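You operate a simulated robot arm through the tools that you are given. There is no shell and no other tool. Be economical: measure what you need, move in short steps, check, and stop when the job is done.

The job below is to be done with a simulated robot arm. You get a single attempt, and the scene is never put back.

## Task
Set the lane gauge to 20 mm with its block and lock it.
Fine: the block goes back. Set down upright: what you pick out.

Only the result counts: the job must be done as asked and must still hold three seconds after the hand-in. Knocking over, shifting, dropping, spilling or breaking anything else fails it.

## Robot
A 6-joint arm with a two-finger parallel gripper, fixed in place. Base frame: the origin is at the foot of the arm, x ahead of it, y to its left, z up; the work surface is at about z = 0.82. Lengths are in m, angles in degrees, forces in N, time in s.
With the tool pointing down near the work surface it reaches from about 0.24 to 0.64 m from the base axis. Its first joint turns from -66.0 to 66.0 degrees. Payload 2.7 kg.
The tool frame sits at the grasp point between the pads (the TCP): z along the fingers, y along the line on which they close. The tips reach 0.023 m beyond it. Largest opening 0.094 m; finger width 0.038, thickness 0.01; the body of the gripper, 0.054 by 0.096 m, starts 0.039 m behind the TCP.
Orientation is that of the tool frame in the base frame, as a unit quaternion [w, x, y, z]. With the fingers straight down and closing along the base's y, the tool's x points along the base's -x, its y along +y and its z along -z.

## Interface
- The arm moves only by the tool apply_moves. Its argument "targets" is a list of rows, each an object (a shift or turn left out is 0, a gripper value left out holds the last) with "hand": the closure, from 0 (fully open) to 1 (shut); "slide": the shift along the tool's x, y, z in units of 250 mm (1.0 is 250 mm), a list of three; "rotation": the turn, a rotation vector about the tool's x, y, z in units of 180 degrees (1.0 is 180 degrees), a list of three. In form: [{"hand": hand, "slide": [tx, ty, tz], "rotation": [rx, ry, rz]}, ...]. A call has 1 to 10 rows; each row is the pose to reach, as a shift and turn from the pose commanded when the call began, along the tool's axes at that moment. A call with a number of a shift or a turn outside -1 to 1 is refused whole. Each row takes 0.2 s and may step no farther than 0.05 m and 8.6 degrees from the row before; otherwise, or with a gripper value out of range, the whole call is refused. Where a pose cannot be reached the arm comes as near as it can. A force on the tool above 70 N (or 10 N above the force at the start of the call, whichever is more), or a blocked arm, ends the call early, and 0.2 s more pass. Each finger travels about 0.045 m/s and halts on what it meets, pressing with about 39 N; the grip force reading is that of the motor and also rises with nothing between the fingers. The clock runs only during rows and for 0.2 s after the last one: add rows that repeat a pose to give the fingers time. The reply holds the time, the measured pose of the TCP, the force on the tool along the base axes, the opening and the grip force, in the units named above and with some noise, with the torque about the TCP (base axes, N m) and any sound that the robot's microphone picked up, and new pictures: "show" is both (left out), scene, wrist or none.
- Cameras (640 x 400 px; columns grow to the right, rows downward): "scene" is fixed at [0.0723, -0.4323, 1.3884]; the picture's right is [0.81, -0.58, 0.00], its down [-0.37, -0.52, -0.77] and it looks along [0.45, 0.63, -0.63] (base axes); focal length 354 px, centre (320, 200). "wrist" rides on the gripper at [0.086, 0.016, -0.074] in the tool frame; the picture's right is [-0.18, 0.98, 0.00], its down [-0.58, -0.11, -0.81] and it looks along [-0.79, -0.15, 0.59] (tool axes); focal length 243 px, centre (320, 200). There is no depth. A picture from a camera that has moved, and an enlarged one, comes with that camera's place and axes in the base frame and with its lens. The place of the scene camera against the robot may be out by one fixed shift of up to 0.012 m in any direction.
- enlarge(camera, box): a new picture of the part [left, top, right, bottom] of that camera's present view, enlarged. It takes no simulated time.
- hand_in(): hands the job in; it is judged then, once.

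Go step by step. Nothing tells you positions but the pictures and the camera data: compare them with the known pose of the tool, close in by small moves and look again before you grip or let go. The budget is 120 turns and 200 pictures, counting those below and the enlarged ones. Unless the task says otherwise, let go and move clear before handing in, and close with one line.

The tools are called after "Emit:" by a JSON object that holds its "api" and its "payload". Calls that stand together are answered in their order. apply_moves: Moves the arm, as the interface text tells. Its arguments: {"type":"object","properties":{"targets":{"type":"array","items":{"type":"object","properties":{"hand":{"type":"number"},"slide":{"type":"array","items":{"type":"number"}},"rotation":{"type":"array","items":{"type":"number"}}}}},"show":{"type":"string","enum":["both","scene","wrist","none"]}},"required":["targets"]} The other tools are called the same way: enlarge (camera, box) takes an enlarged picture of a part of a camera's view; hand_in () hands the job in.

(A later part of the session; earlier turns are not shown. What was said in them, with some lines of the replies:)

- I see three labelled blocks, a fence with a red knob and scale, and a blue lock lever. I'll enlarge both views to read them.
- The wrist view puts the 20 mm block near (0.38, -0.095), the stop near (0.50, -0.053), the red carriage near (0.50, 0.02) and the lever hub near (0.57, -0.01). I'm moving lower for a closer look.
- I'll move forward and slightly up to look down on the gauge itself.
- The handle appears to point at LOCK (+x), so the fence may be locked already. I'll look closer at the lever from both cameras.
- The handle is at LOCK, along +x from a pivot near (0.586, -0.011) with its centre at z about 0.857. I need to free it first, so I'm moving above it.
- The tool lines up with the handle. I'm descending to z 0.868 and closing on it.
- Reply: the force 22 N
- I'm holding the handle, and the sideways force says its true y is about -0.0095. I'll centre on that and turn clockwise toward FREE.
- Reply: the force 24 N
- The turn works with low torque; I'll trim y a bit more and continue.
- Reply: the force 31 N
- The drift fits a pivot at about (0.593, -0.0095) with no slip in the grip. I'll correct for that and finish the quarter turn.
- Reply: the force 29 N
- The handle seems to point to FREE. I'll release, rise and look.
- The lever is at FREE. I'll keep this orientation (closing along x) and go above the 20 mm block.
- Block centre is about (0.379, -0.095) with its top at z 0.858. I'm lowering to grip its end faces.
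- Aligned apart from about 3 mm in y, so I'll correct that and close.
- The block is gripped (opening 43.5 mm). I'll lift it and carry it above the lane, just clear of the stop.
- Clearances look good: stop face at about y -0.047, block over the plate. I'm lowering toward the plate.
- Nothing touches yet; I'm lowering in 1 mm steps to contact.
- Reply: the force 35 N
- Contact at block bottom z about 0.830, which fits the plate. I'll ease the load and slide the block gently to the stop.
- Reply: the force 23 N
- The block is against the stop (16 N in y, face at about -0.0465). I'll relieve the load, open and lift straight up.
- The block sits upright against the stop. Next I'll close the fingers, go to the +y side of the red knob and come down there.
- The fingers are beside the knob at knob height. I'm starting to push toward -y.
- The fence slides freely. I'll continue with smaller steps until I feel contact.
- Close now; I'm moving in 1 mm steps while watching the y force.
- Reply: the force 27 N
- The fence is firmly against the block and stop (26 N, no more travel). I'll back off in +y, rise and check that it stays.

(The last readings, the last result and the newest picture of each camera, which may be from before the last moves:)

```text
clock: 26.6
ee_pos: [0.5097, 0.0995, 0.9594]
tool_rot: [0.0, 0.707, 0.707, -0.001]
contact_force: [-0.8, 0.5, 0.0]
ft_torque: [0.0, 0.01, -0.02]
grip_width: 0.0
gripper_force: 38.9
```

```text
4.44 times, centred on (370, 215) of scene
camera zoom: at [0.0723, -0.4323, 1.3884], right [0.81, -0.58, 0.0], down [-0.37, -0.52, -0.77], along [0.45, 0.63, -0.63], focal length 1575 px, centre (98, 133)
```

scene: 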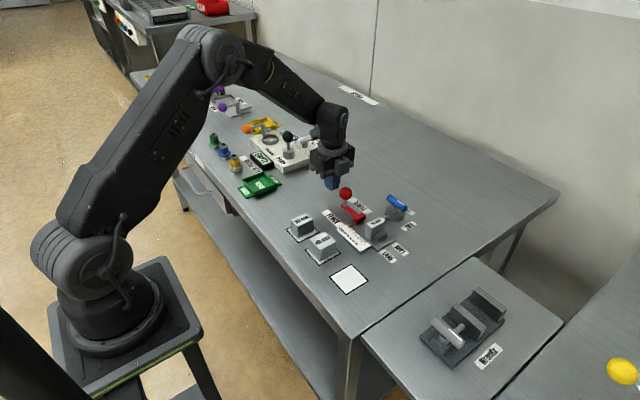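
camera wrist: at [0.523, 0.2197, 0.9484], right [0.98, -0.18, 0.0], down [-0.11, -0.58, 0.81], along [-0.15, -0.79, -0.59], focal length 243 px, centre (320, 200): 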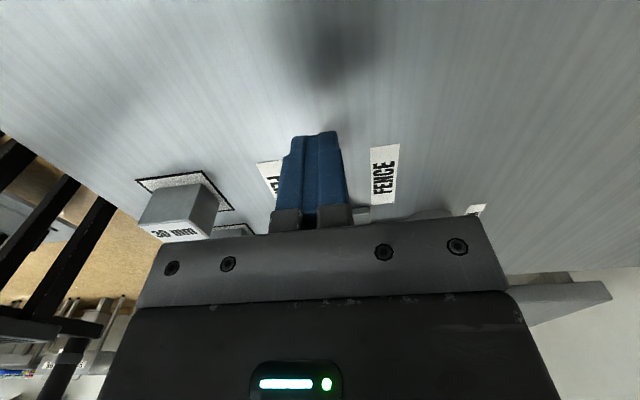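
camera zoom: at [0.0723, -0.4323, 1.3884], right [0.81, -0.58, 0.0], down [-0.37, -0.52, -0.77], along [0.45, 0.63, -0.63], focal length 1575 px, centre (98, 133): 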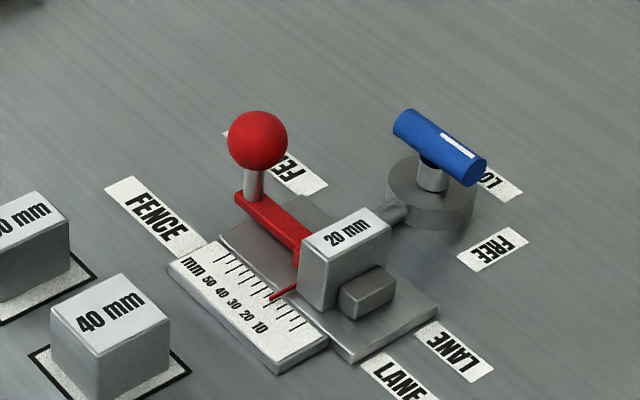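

The fence stayed. I'm moving above the lever pivot (0.593, -0.0095) to lock it.

Emit:
{"api": "apply_moves", "payload": {"targets": [{"slide": [-0.11, 0.083, 0], "hand": 0.5}, {"slide": [-0.22, 0.166, 0], "hand": 0.5}, {"slide": [-0.33, 0.25, 0], "hand": 0.5}, {"slide": [-0.436, 0.333, 0], "hand": 0.5}, {"slide": [-0.436, 0.333, 0], "hand": 0.5}], "show": "wrist"}}

Emit:
{"api": "enlarge", "payload": {"camera": "wrist", "box": [200, 0, 440, 200]}}

```text
clock: 27.8
ee_pos: [0.5928, -0.0089, 0.9587]
tool_rot: [0.0, 0.707, 0.707, 0.0]
contact_force: [-0.3, -0.4, 0.6]
ft_torque: [-0.02, 0.0, 0.03]
grip_width: 0.047
gripper_force: 0.1
camera wrist: at [0.6084, 0.0762, 1.033], right [0.98, -0.18, 0.0], down [-0.11, -0.58, 0.81], along [-0.15, -0.79, -0.59], focal length 243 px, centre (320, 200)
```

wrist: 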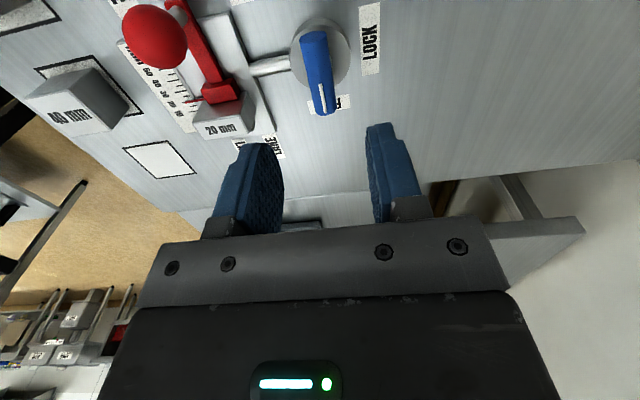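

```text
2.00 times, centred on (320, 100) of wrist
camera zoom: at [0.6084, 0.0762, 1.033], right [0.98, -0.18, 0.0], down [-0.11, -0.58, 0.81], along [-0.15, -0.79, -0.59], focal length 485 px, centre (320, 400)
```

zoom: 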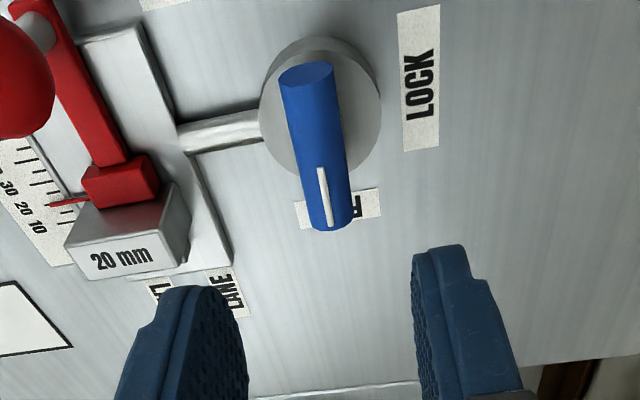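

The handle line is at x about 0.592. I'm descending and gripping it centred on the pivot.

Emit:
{"api": "apply_moves", "payload": {"targets": [{"slide": [0, 0, 0.15], "hand": 0.5}, {"slide": [0, 0, 0.3], "hand": 0.5}, {"slide": [0, 0, 0.363], "hand": 0.5}, {"slide": [0, 0, 0.363], "hand": 1}, {"slide": [0, 0, 0.363], "hand": 1}, {"slide": [0, 0, 0.363], "hand": 1}], "show": "none"}}

Emit:
{"api": "enlarge", "payload": {"camera": "scene", "box": [320, 150, 440, 260]}}

```text
clock: 29.2
ee_pos: [0.5921, -0.0097, 0.8681]
tool_rot: [0.0, 0.707, 0.707, 0.0]
contact_force: [2.6, 0.1, -3.9]
ft_torque: [0.0, -0.16, -0.01]
grip_width: 0.0179
gripper_force: 45.1
```

```text
3.64 times, centred on (380, 205) of scene
camera zoom: at [0.0724, -0.4323, 1.3884], right [0.81, -0.58, 0.0], down [-0.37, -0.52, -0.77], along [0.45, 0.63, -0.63], focal length 1289 px, centre (102, 182)
```

zoom: 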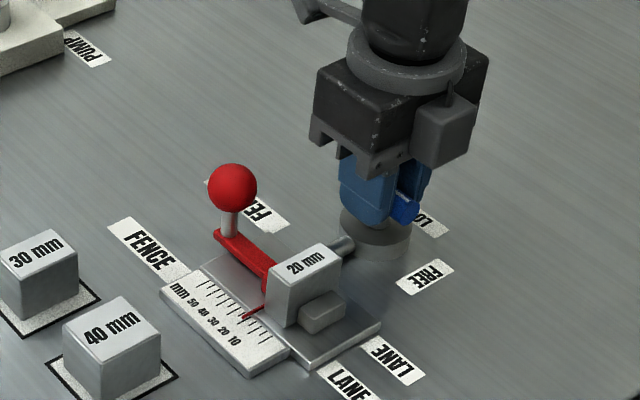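

Good grip with very little side force. I'm turning counter-clockwise toward LOCK.

Emit:
{"api": "apply_moves", "payload": {"targets": [{"rotation": [0, 0, -0.045]}, {"rotation": [0, 0, -0.09]}, {"rotation": [0, 0, -0.135]}, {"rotation": [0, 0, -0.18]}, {"rotation": [0, 0, -0.225]}], "show": "none"}}

```text
clock: 30.4
ee_pos: [0.593, -0.0086, 0.8688]
tool_rot: [0.001, 0.417, 0.909, -0.001]
contact_force: [16.3, -5.9, -11.5]
ft_torque: [0.65, 0.28, -0.03]
grip_width: 0.0175
gripper_force: 45.0
```

The turn is smooth; I'll finish it to the LOCK position.

Emit:
{"api": "apply_moves", "payload": {"targets": [{"rotation": [0, 0, -0.045]}, {"rotation": [0, 0, -0.09]}, {"rotation": [0, 0, -0.135]}, {"rotation": [0, 0, -0.18]}, {"rotation": [0, 0, -0.225]}, {"rotation": [0, 0, -0.27]}, {"rotation": [0, 0, -0.28]}], "show": "none"}}

Emit:
{"api": "enlarge", "payload": {"camera": "scene", "box": [320, 150, 440, 260]}}

```text
clock: 32.0
ee_pos: [0.594, -0.01, 0.8688]
tool_rot: [0.001, -0.006, 1.0, 0.002]
contact_force: [22.6, -11.7, -9.4]
ft_torque: [-0.03, 0.67, -1.75]
grip_width: 0.0179
gripper_force: 45.0
```

```text
3.64 times, centred on (380, 205) of scene
camera zoom: at [0.0731, -0.4326, 1.3883], right [0.81, -0.58, 0.0], down [-0.37, -0.52, -0.77], along [0.45, 0.63, -0.63], focal length 1289 px, centre (102, 182)
```

zoom: 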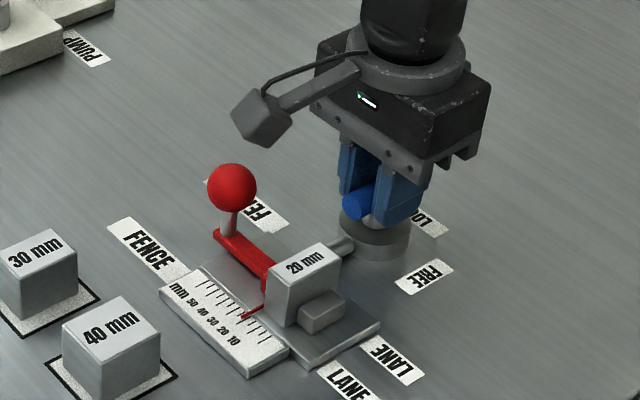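

The end stop is felt (-1.75 N m). I'll open, rise, and rotate the tool back to close along x while going up.

Emit:
{"api": "apply_moves", "payload": {"targets": [{"hand": 0.5}, {"hand": 0.5}, {"slide": [0, 0, -0.16], "hand": 0.5}, {"slide": [0, 0, -0.34], "hand": 0.5}, {"slide": [0, 0, -0.48], "hand": 0.5}], "show": "both"}}

Emit:
{"api": "enlarge", "payload": {"camera": "scene", "box": [320, 170, 420, 260]}}

```text
clock: 33.2
ee_pos: [0.5922, -0.0086, 0.9892]
tool_rot: [0.0, -0.008, 1.0, 0.0]
contact_force: [0.1, -0.4, -0.6]
ft_torque: [-0.02, 0.03, -0.03]
grip_width: 0.0469
gripper_force: 0.0
camera wrist: at [0.505, 0.0051, 1.0633], right [0.17, 0.99, 0.0], down [0.58, -0.1, 0.81], along [0.79, -0.14, -0.59], focal length 243 px, centre (320, 200)
```

scene: 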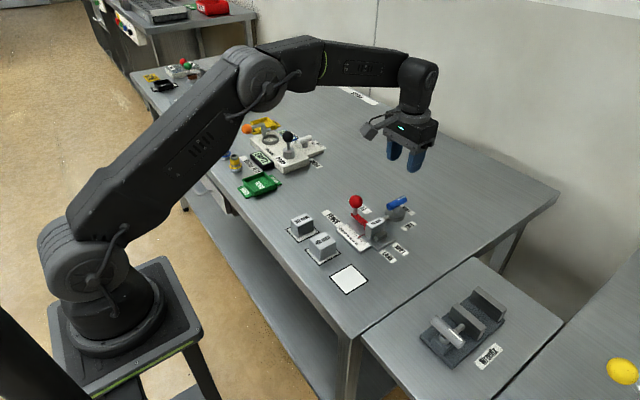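
wrist: 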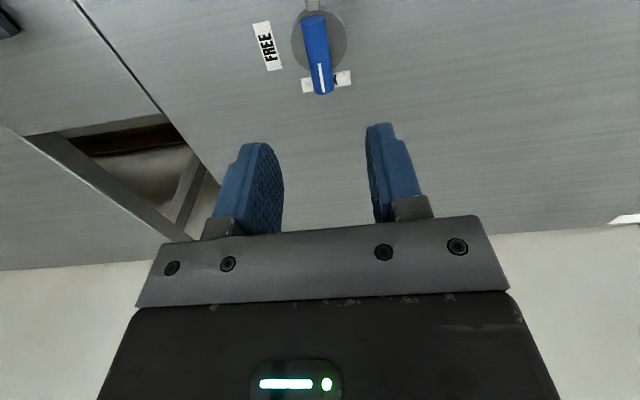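

```text
4.44 times, centred on (370, 215) of scene
camera zoom: at [0.0723, -0.4323, 1.3884], right [0.81, -0.58, 0.0], down [-0.37, -0.52, -0.77], along [0.45, 0.63, -0.63], focal length 1575 px, centre (98, 133)
```

zoom: 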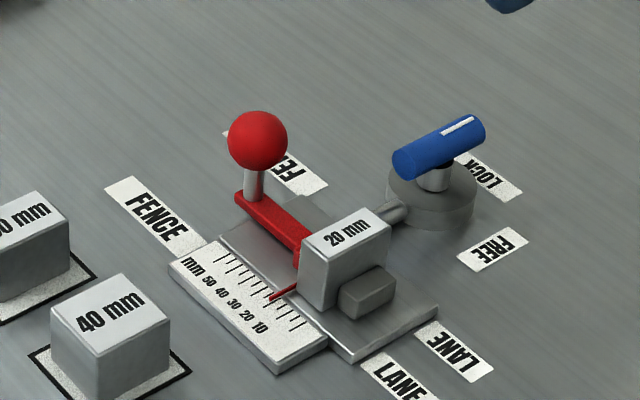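

The lever is at LOCK and the fence is still against the block. I'm rotating to the x-closing orientation and moving above the block.

Emit:
{"api": "apply_moves", "payload": {"targets": [{"slide": [0.05, -0.02, 0], "rotation": [0, 0, 0.047], "hand": 0.25}, {"slide": [0.1, -0.04, 0], "rotation": [0, 0, 0.094], "hand": 0.25}, {"slide": [0.15, -0.06, 0], "rotation": [0, 0, 0.141], "hand": 0.25}, {"slide": [0.2, -0.08, 0], "rotation": [0, 0, 0.188], "hand": 0.25}, {"slide": [0.25, -0.1, 0], "rotation": [0, 0, 0.235], "hand": 0.25}, {"slide": [0.3, -0.11, 0], "rotation": [0, 0, 0.282], "hand": 0.25}, {"slide": [0.356, -0.11, 0], "rotation": [0, 0, 0.329], "hand": 0.25}, {"slide": [0.356, -0.11, 0], "rotation": [0, 0, 0.376], "hand": 0.25}, {"slide": [0.356, -0.11, 0], "rotation": [0, 0, 0.423], "hand": 0.25}, {"slide": [0.356, -0.11, 0], "rotation": [0, 0, 0.47], "hand": 0.25}], "show": "none"}}

Emit:
{"api": "apply_moves", "payload": {"targets": [{"rotation": [0, 0, 0.035]}, {"rotation": [0, 0, 0.035]}], "show": "both"}}

Emit:
{"api": "enlarge", "payload": {"camera": "wrist", "box": [200, 0, 440, 200]}}

```text
clock: 35.4
ee_pos: [0.5024, -0.0373, 0.9893]
tool_rot: [0.0, 0.668, 0.744, 0.0]
contact_force: [-0.1, -0.6, 0.4]
ft_torque: [0.01, 0.0, -0.01]
grip_width: 0.0705
gripper_force: 0.0
```

```text
clock: 36.0
ee_pos: [0.5023, -0.0383, 0.9879]
tool_rot: [-0.001, 0.707, 0.707, 0.0]
contact_force: [-0.4, -0.4, 0.6]
ft_torque: [0.01, 0.0, -0.05]
grip_width: 0.0705
gripper_force: 0.2
camera wrist: at [0.5185, 0.0476, 1.0631], right [0.98, -0.19, 0.0], down [-0.11, -0.58, 0.81], along [-0.15, -0.79, -0.59], focal length 243 px, centre (320, 200)
```

scene: 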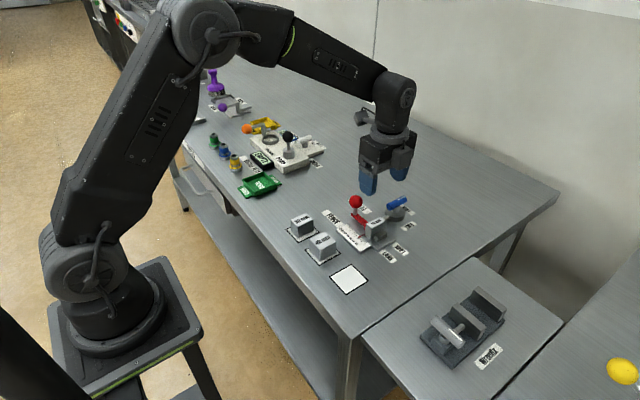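
wrist: 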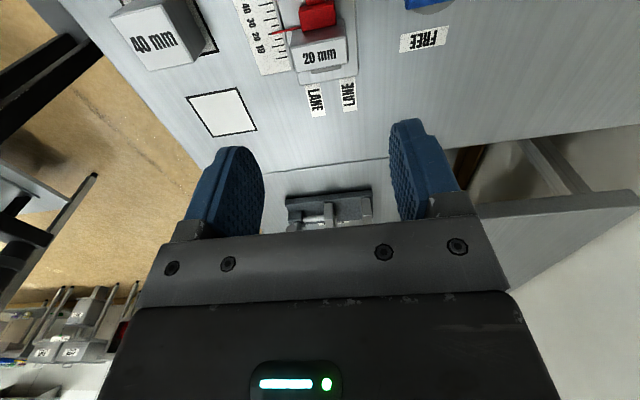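

```text
2.00 times, centred on (320, 100) of wrist
camera zoom: at [0.5185, 0.0476, 1.0631], right [0.98, -0.19, 0.0], down [-0.11, -0.58, 0.81], along [-0.15, -0.79, -0.59], focal length 485 px, centre (320, 400)
```

zoom: 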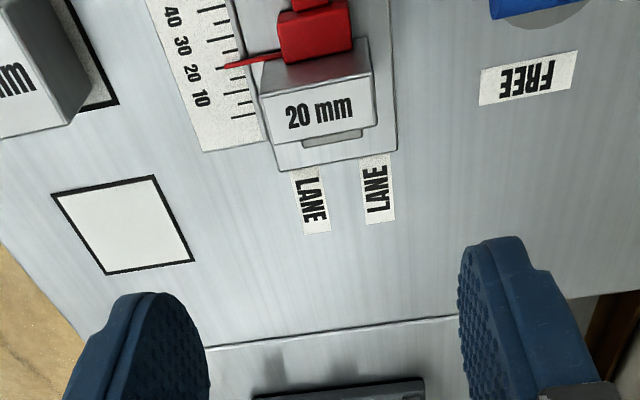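

Clear to descend: the tips will stay at z about 0.849, above the stop, pointer and rod. I'm lowering around the block.

Emit:
{"api": "apply_moves", "payload": {"targets": [{"slide": [0, 0.002, 0.15], "hand": 0.33}, {"slide": [0, 0.002, 0.3], "hand": 0.33}, {"slide": [0, 0.002, 0.42], "hand": 0.33}, {"slide": [0, 0.002, 0.462], "hand": 0.33}, {"slide": [0, 0.002, 0.462], "hand": 0.33}], "show": "wrist"}}

Emit:
{"api": "enlarge", "payload": {"camera": "scene", "box": [320, 170, 420, 260]}}

```text
clock: 37.2
ee_pos: [0.5043, -0.0379, 0.8738]
tool_rot: [-0.001, 0.707, 0.708, 0.0]
contact_force: [-0.9, 0.8, -0.4]
ft_torque: [0.0, -0.01, -0.02]
grip_width: 0.063
gripper_force: 0.0
camera wrist: at [0.5196, 0.0482, 0.9481], right [0.98, -0.18, 0.0], down [-0.11, -0.58, 0.81], along [-0.15, -0.79, -0.59], focal length 243 px, centre (320, 200)
```

wrist: 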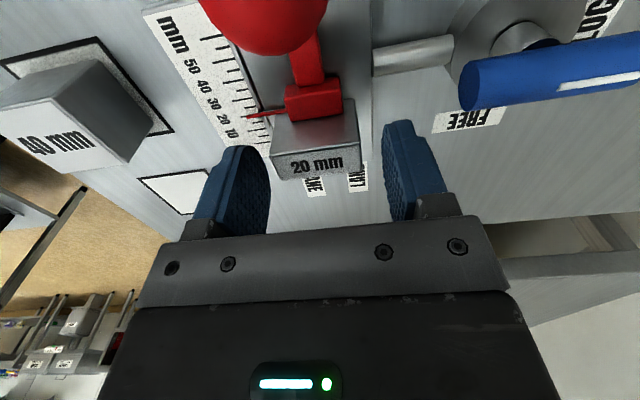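

```text
4.44 times, centred on (370, 215) of scene
camera zoom: at [0.0723, -0.4323, 1.3884], right [0.81, -0.58, 0.0], down [-0.37, -0.52, -0.77], along [0.45, 0.63, -0.63], focal length 1575 px, centre (98, 133)
```

zoom: 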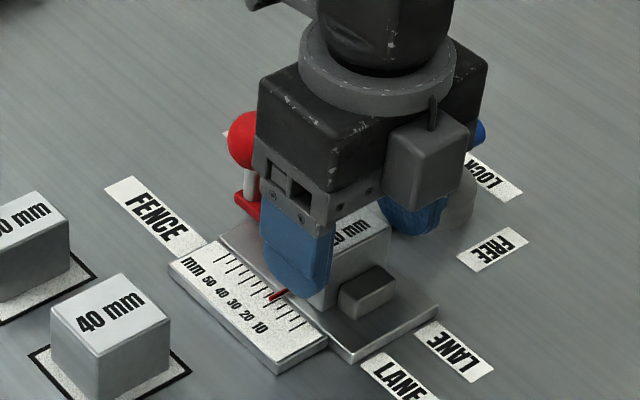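

The block is about 2 mm toward -x from the finger centre, so I'll shift for that and close.

Emit:
{"api": "apply_moves", "payload": {"targets": [{"slide": [0, -0.008, 0], "hand": 0.33}, {"slide": [0, -0.008, 0], "hand": 1}, {"slide": [0, -0.008, 0], "hand": 1}, {"slide": [0, -0.008, 0], "hand": 1}], "show": "none"}}

```text
clock: 38.2
ee_pos: [0.5009, -0.0369, 0.8736]
tool_rot: [-0.001, 0.707, 0.707, 0.0]
contact_force: [0.0, -0.6, 0.0]
ft_torque: [0.06, 0.0, 0.0]
grip_width: 0.0429
gripper_force: 39.5
```

Gripped with almost no side force. I'm lifting straight up.

Emit:
{"api": "apply_moves", "payload": {"targets": [{"slide": [0, 0, -0.02]}, {"slide": [0, 0, -0.06]}, {"slide": [0, 0, -0.12]}, {"slide": [0, 0, -0.2]}, {"slide": [0, 0, -0.3]}], "show": "both"}}

Emit:
{"api": "enlarge", "payload": {"camera": "scene", "box": [320, 170, 420, 260]}}

Emit:
{"api": "enlarge", "payload": {"camera": "wrist", "box": [180, 0, 420, 200]}}

```text
clock: 39.4
ee_pos: [0.5018, -0.0373, 0.9494]
tool_rot: [-0.001, 0.708, 0.706, 0.0]
contact_force: [-0.8, 0.4, -0.5]
ft_torque: [0.01, 0.0, 0.01]
grip_width: 0.0429
gripper_force: 38.8
camera wrist: at [0.5172, 0.0488, 1.0235], right [0.98, -0.18, 0.0], down [-0.11, -0.58, 0.81], along [-0.15, -0.79, -0.59], focal length 243 px, centre (320, 200)
```

scene: 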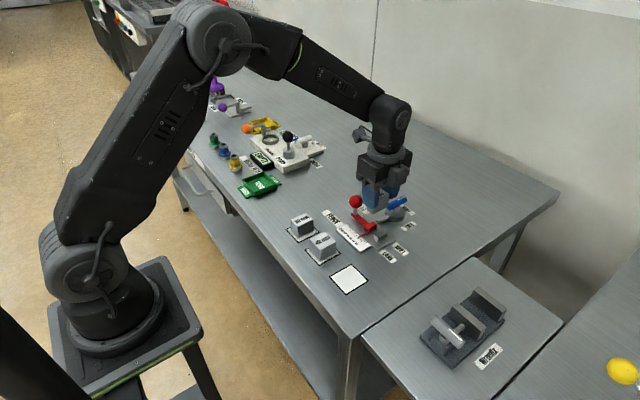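
wrist: 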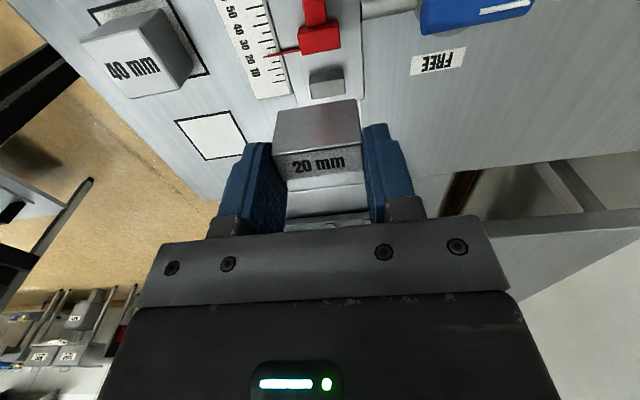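

```text
4.44 times, centred on (370, 215) of scene
camera zoom: at [0.0723, -0.4323, 1.3884], right [0.81, -0.58, 0.0], down [-0.37, -0.52, -0.77], along [0.45, 0.63, -0.63], focal length 1575 px, centre (98, 133)
```

zoom: 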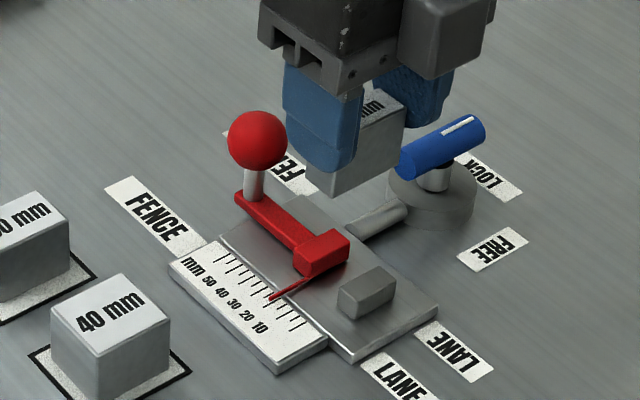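

```text
2.00 times, centred on (300, 100) of wrist
camera zoom: at [0.5172, 0.0488, 1.0235], right [0.98, -0.18, 0.0], down [-0.11, -0.58, 0.81], along [-0.15, -0.79, -0.59], focal length 485 px, centre (360, 400)
```

zoom: 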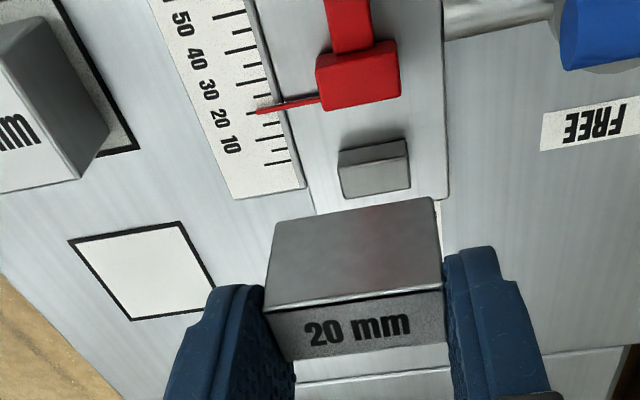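

The fence holds with the pointer at the 20 mark. I'm carrying the block back above its mat.

Emit:
{"api": "apply_moves", "payload": {"targets": [{"slide": [-0.06, -0.12, 0]}, {"slide": [-0.12, -0.24, 0]}, {"slide": [-0.18, -0.36, 0]}, {"slide": [-0.235, -0.49, 0]}, {"slide": [-0.235, -0.49, 0.12]}, {"slide": [-0.235, -0.49, 0.24]}], "show": "both"}}

Emit:
{"api": "enlarge", "payload": {"camera": "wrist", "box": [200, 0, 440, 200]}}

Emit:
{"api": "enlarge", "payload": {"camera": "scene", "box": [290, 200, 410, 310]}}

```text
clock: 40.8
ee_pos: [0.3772, -0.0962, 0.889]
tool_rot: [0.0, 0.707, 0.707, 0.0]
contact_force: [-0.4, -0.1, 0.1]
ft_torque: [-0.01, 0.0, -0.02]
grip_width: 0.0429
gripper_force: 39.3
camera wrist: at [0.3938, -0.0106, 0.9629], right [0.98, -0.18, 0.0], down [-0.11, -0.58, 0.81], along [-0.15, -0.79, -0.59], focal length 243 px, centre (320, 200)
```

scene: 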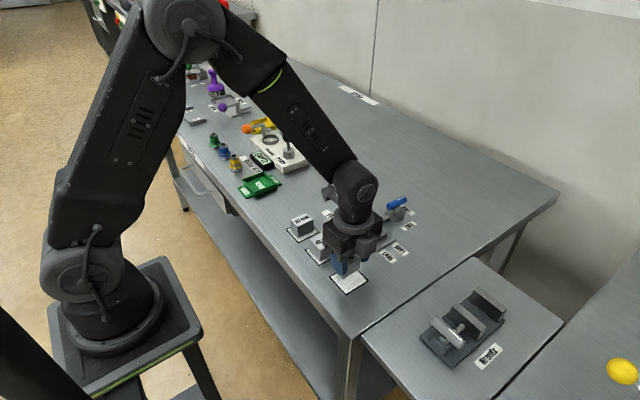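
wrist: 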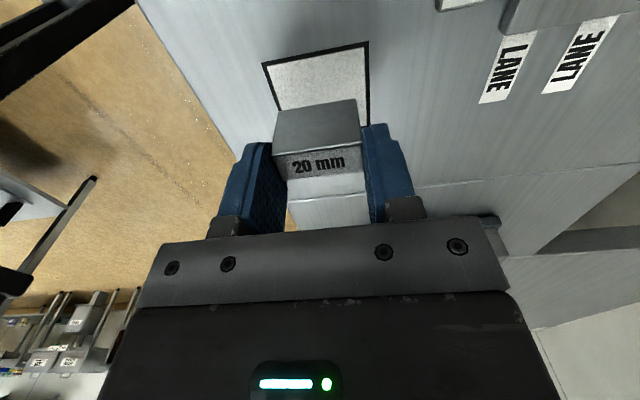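

```text
2.00 times, centred on (320, 100) of wrist
camera zoom: at [0.3938, -0.0106, 0.9629], right [0.98, -0.18, 0.0], down [-0.11, -0.58, 0.81], along [-0.15, -0.79, -0.59], focal length 485 px, centre (320, 400)
```

zoom: 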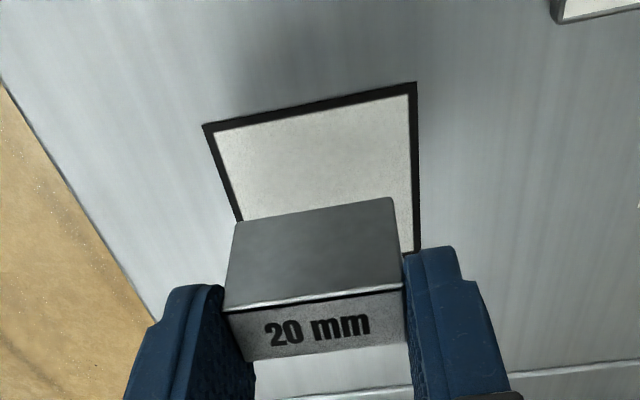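

```text
3.64 times, centred on (350, 255) of scene
camera zoom: at [0.0723, -0.4323, 1.3884], right [0.81, -0.58, 0.0], down [-0.37, -0.52, -0.77], along [0.45, 0.63, -0.63], focal length 1289 px, centre (211, 0)
```

zoom: 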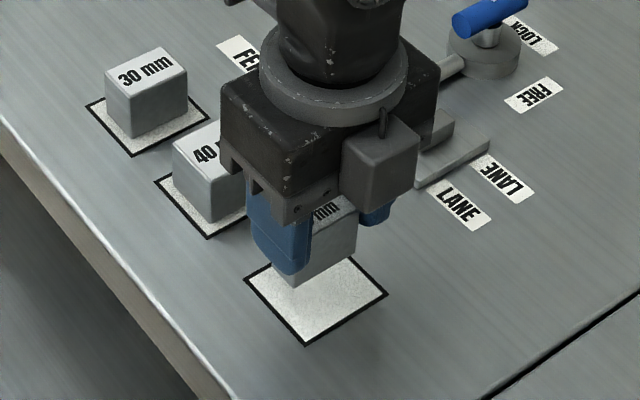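

Aligned over the mat; after a 2 mm correction I'm lowering to just above contact, then in 1 mm steps.

Emit:
{"api": "apply_moves", "payload": {"targets": [{"slide": [0.003, 0.007, 0.05]}, {"slide": [0.003, 0.007, 0.086]}, {"slide": [0.003, 0.007, 0.09]}, {"slide": [0.003, 0.007, 0.094]}, {"slide": [0.003, 0.007, 0.097]}, {"slide": [0.003, 0.007, 0.097]}], "show": "none"}}

Emit:
{"api": "enlarge", "payload": {"camera": "scene", "box": [290, 200, 410, 310]}}

```text
clock: 42.2
ee_pos: [0.3816, -0.0956, 0.8653]
tool_rot: [0.001, 0.708, 0.707, 0.0]
contact_force: [-2.5, 0.6, 13.5]
ft_torque: [0.02, 0.21, 0.03]
grip_width: 0.043
gripper_force: 39.1
```

```text
3.64 times, centred on (350, 255) of scene
camera zoom: at [0.0721, -0.4323, 1.3885], right [0.81, -0.58, 0.0], down [-0.37, -0.52, -0.77], along [0.45, 0.63, -0.63], focal length 1289 px, centre (211, 0)
```

zoom: 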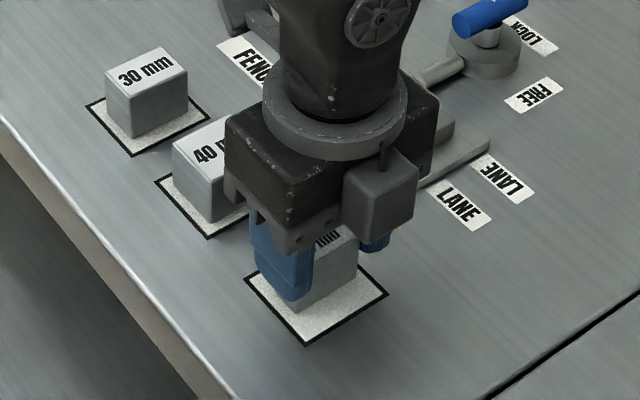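

The block is seated on the mat with a light load. I'll relieve, open and lift clear.

Emit:
{"api": "apply_moves", "payload": {"targets": [{"slide": [0, -0.004, -0.005]}, {"slide": [0, -0.004, -0.005], "hand": 0.3}, {"slide": [0, -0.004, -0.005], "hand": 0.3}, {"slide": [0, -0.004, -0.005], "hand": 0.3}, {"slide": [0, -0.004, -0.12], "hand": 0.3}, {"slide": [0, -0.004, -0.3], "hand": 0.3}, {"slide": [0, -0.004, -0.48], "hand": 0.3}], "show": "both"}}

Emit:
{"api": "enlarge", "payload": {"camera": "scene", "box": [290, 200, 410, 310]}}

Emit:
{"api": "enlarge", "payload": {"camera": "wrist", "box": [240, 0, 480, 200]}}

```text
clock: 43.8
ee_pos: [0.381, -0.0969, 0.9837]
tool_rot: [0.0, 0.707, 0.707, 0.0]
contact_force: [0.5, 0.1, -0.1]
ft_torque: [0.01, 0.01, 0.02]
grip_width: 0.0658
gripper_force: 0.1
camera wrist: at [0.3965, -0.0113, 1.0591], right [0.98, -0.18, 0.0], down [-0.11, -0.58, 0.81], along [-0.15, -0.79, -0.59], focal length 243 px, centre (320, 200)
```

scene: 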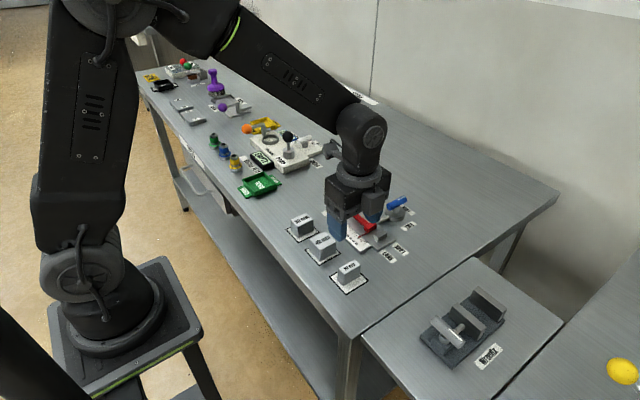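
wrist: 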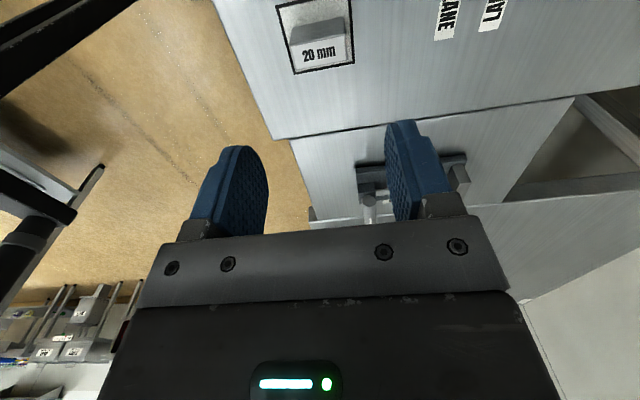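

```text
3.64 times, centred on (350, 255) of scene
camera zoom: at [0.0723, -0.4323, 1.3884], right [0.81, -0.58, 0.0], down [-0.37, -0.52, -0.77], along [0.45, 0.63, -0.63], focal length 1289 px, centre (211, 0)
```

zoom: 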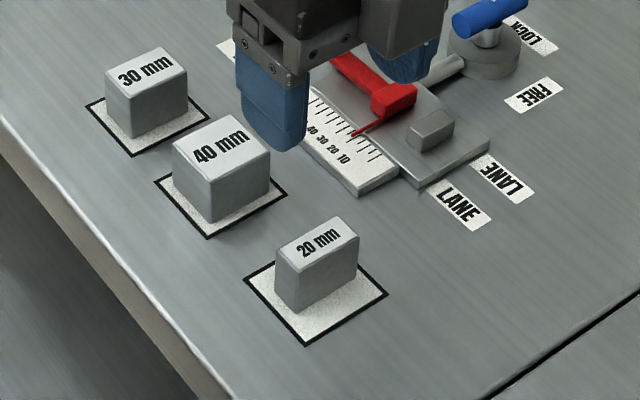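

```text
2.00 times, centred on (360, 100) of wrist
camera zoom: at [0.3965, -0.0113, 1.0591], right [0.98, -0.18, 0.0], down [-0.11, -0.58, 0.81], along [-0.15, -0.79, -0.59], focal length 485 px, centre (240, 400)
```

zoom: 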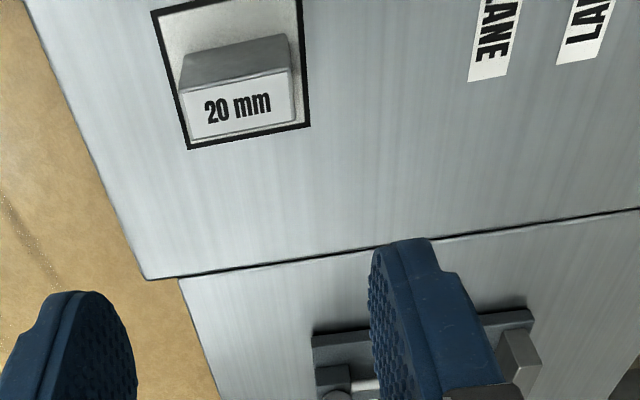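

The 20 mm block is upright on its mat, the fence is at 20 mm, the lever is at LOCK and the arm is clear. I'm handing in.

Emit:
{"api": "hand_in", "payload": {}}

```text
The job is handed in.
```

I set the lane gauge to 20 mm with its block and locked it, put the block back upright on its mat, and handed in with the arm clear.
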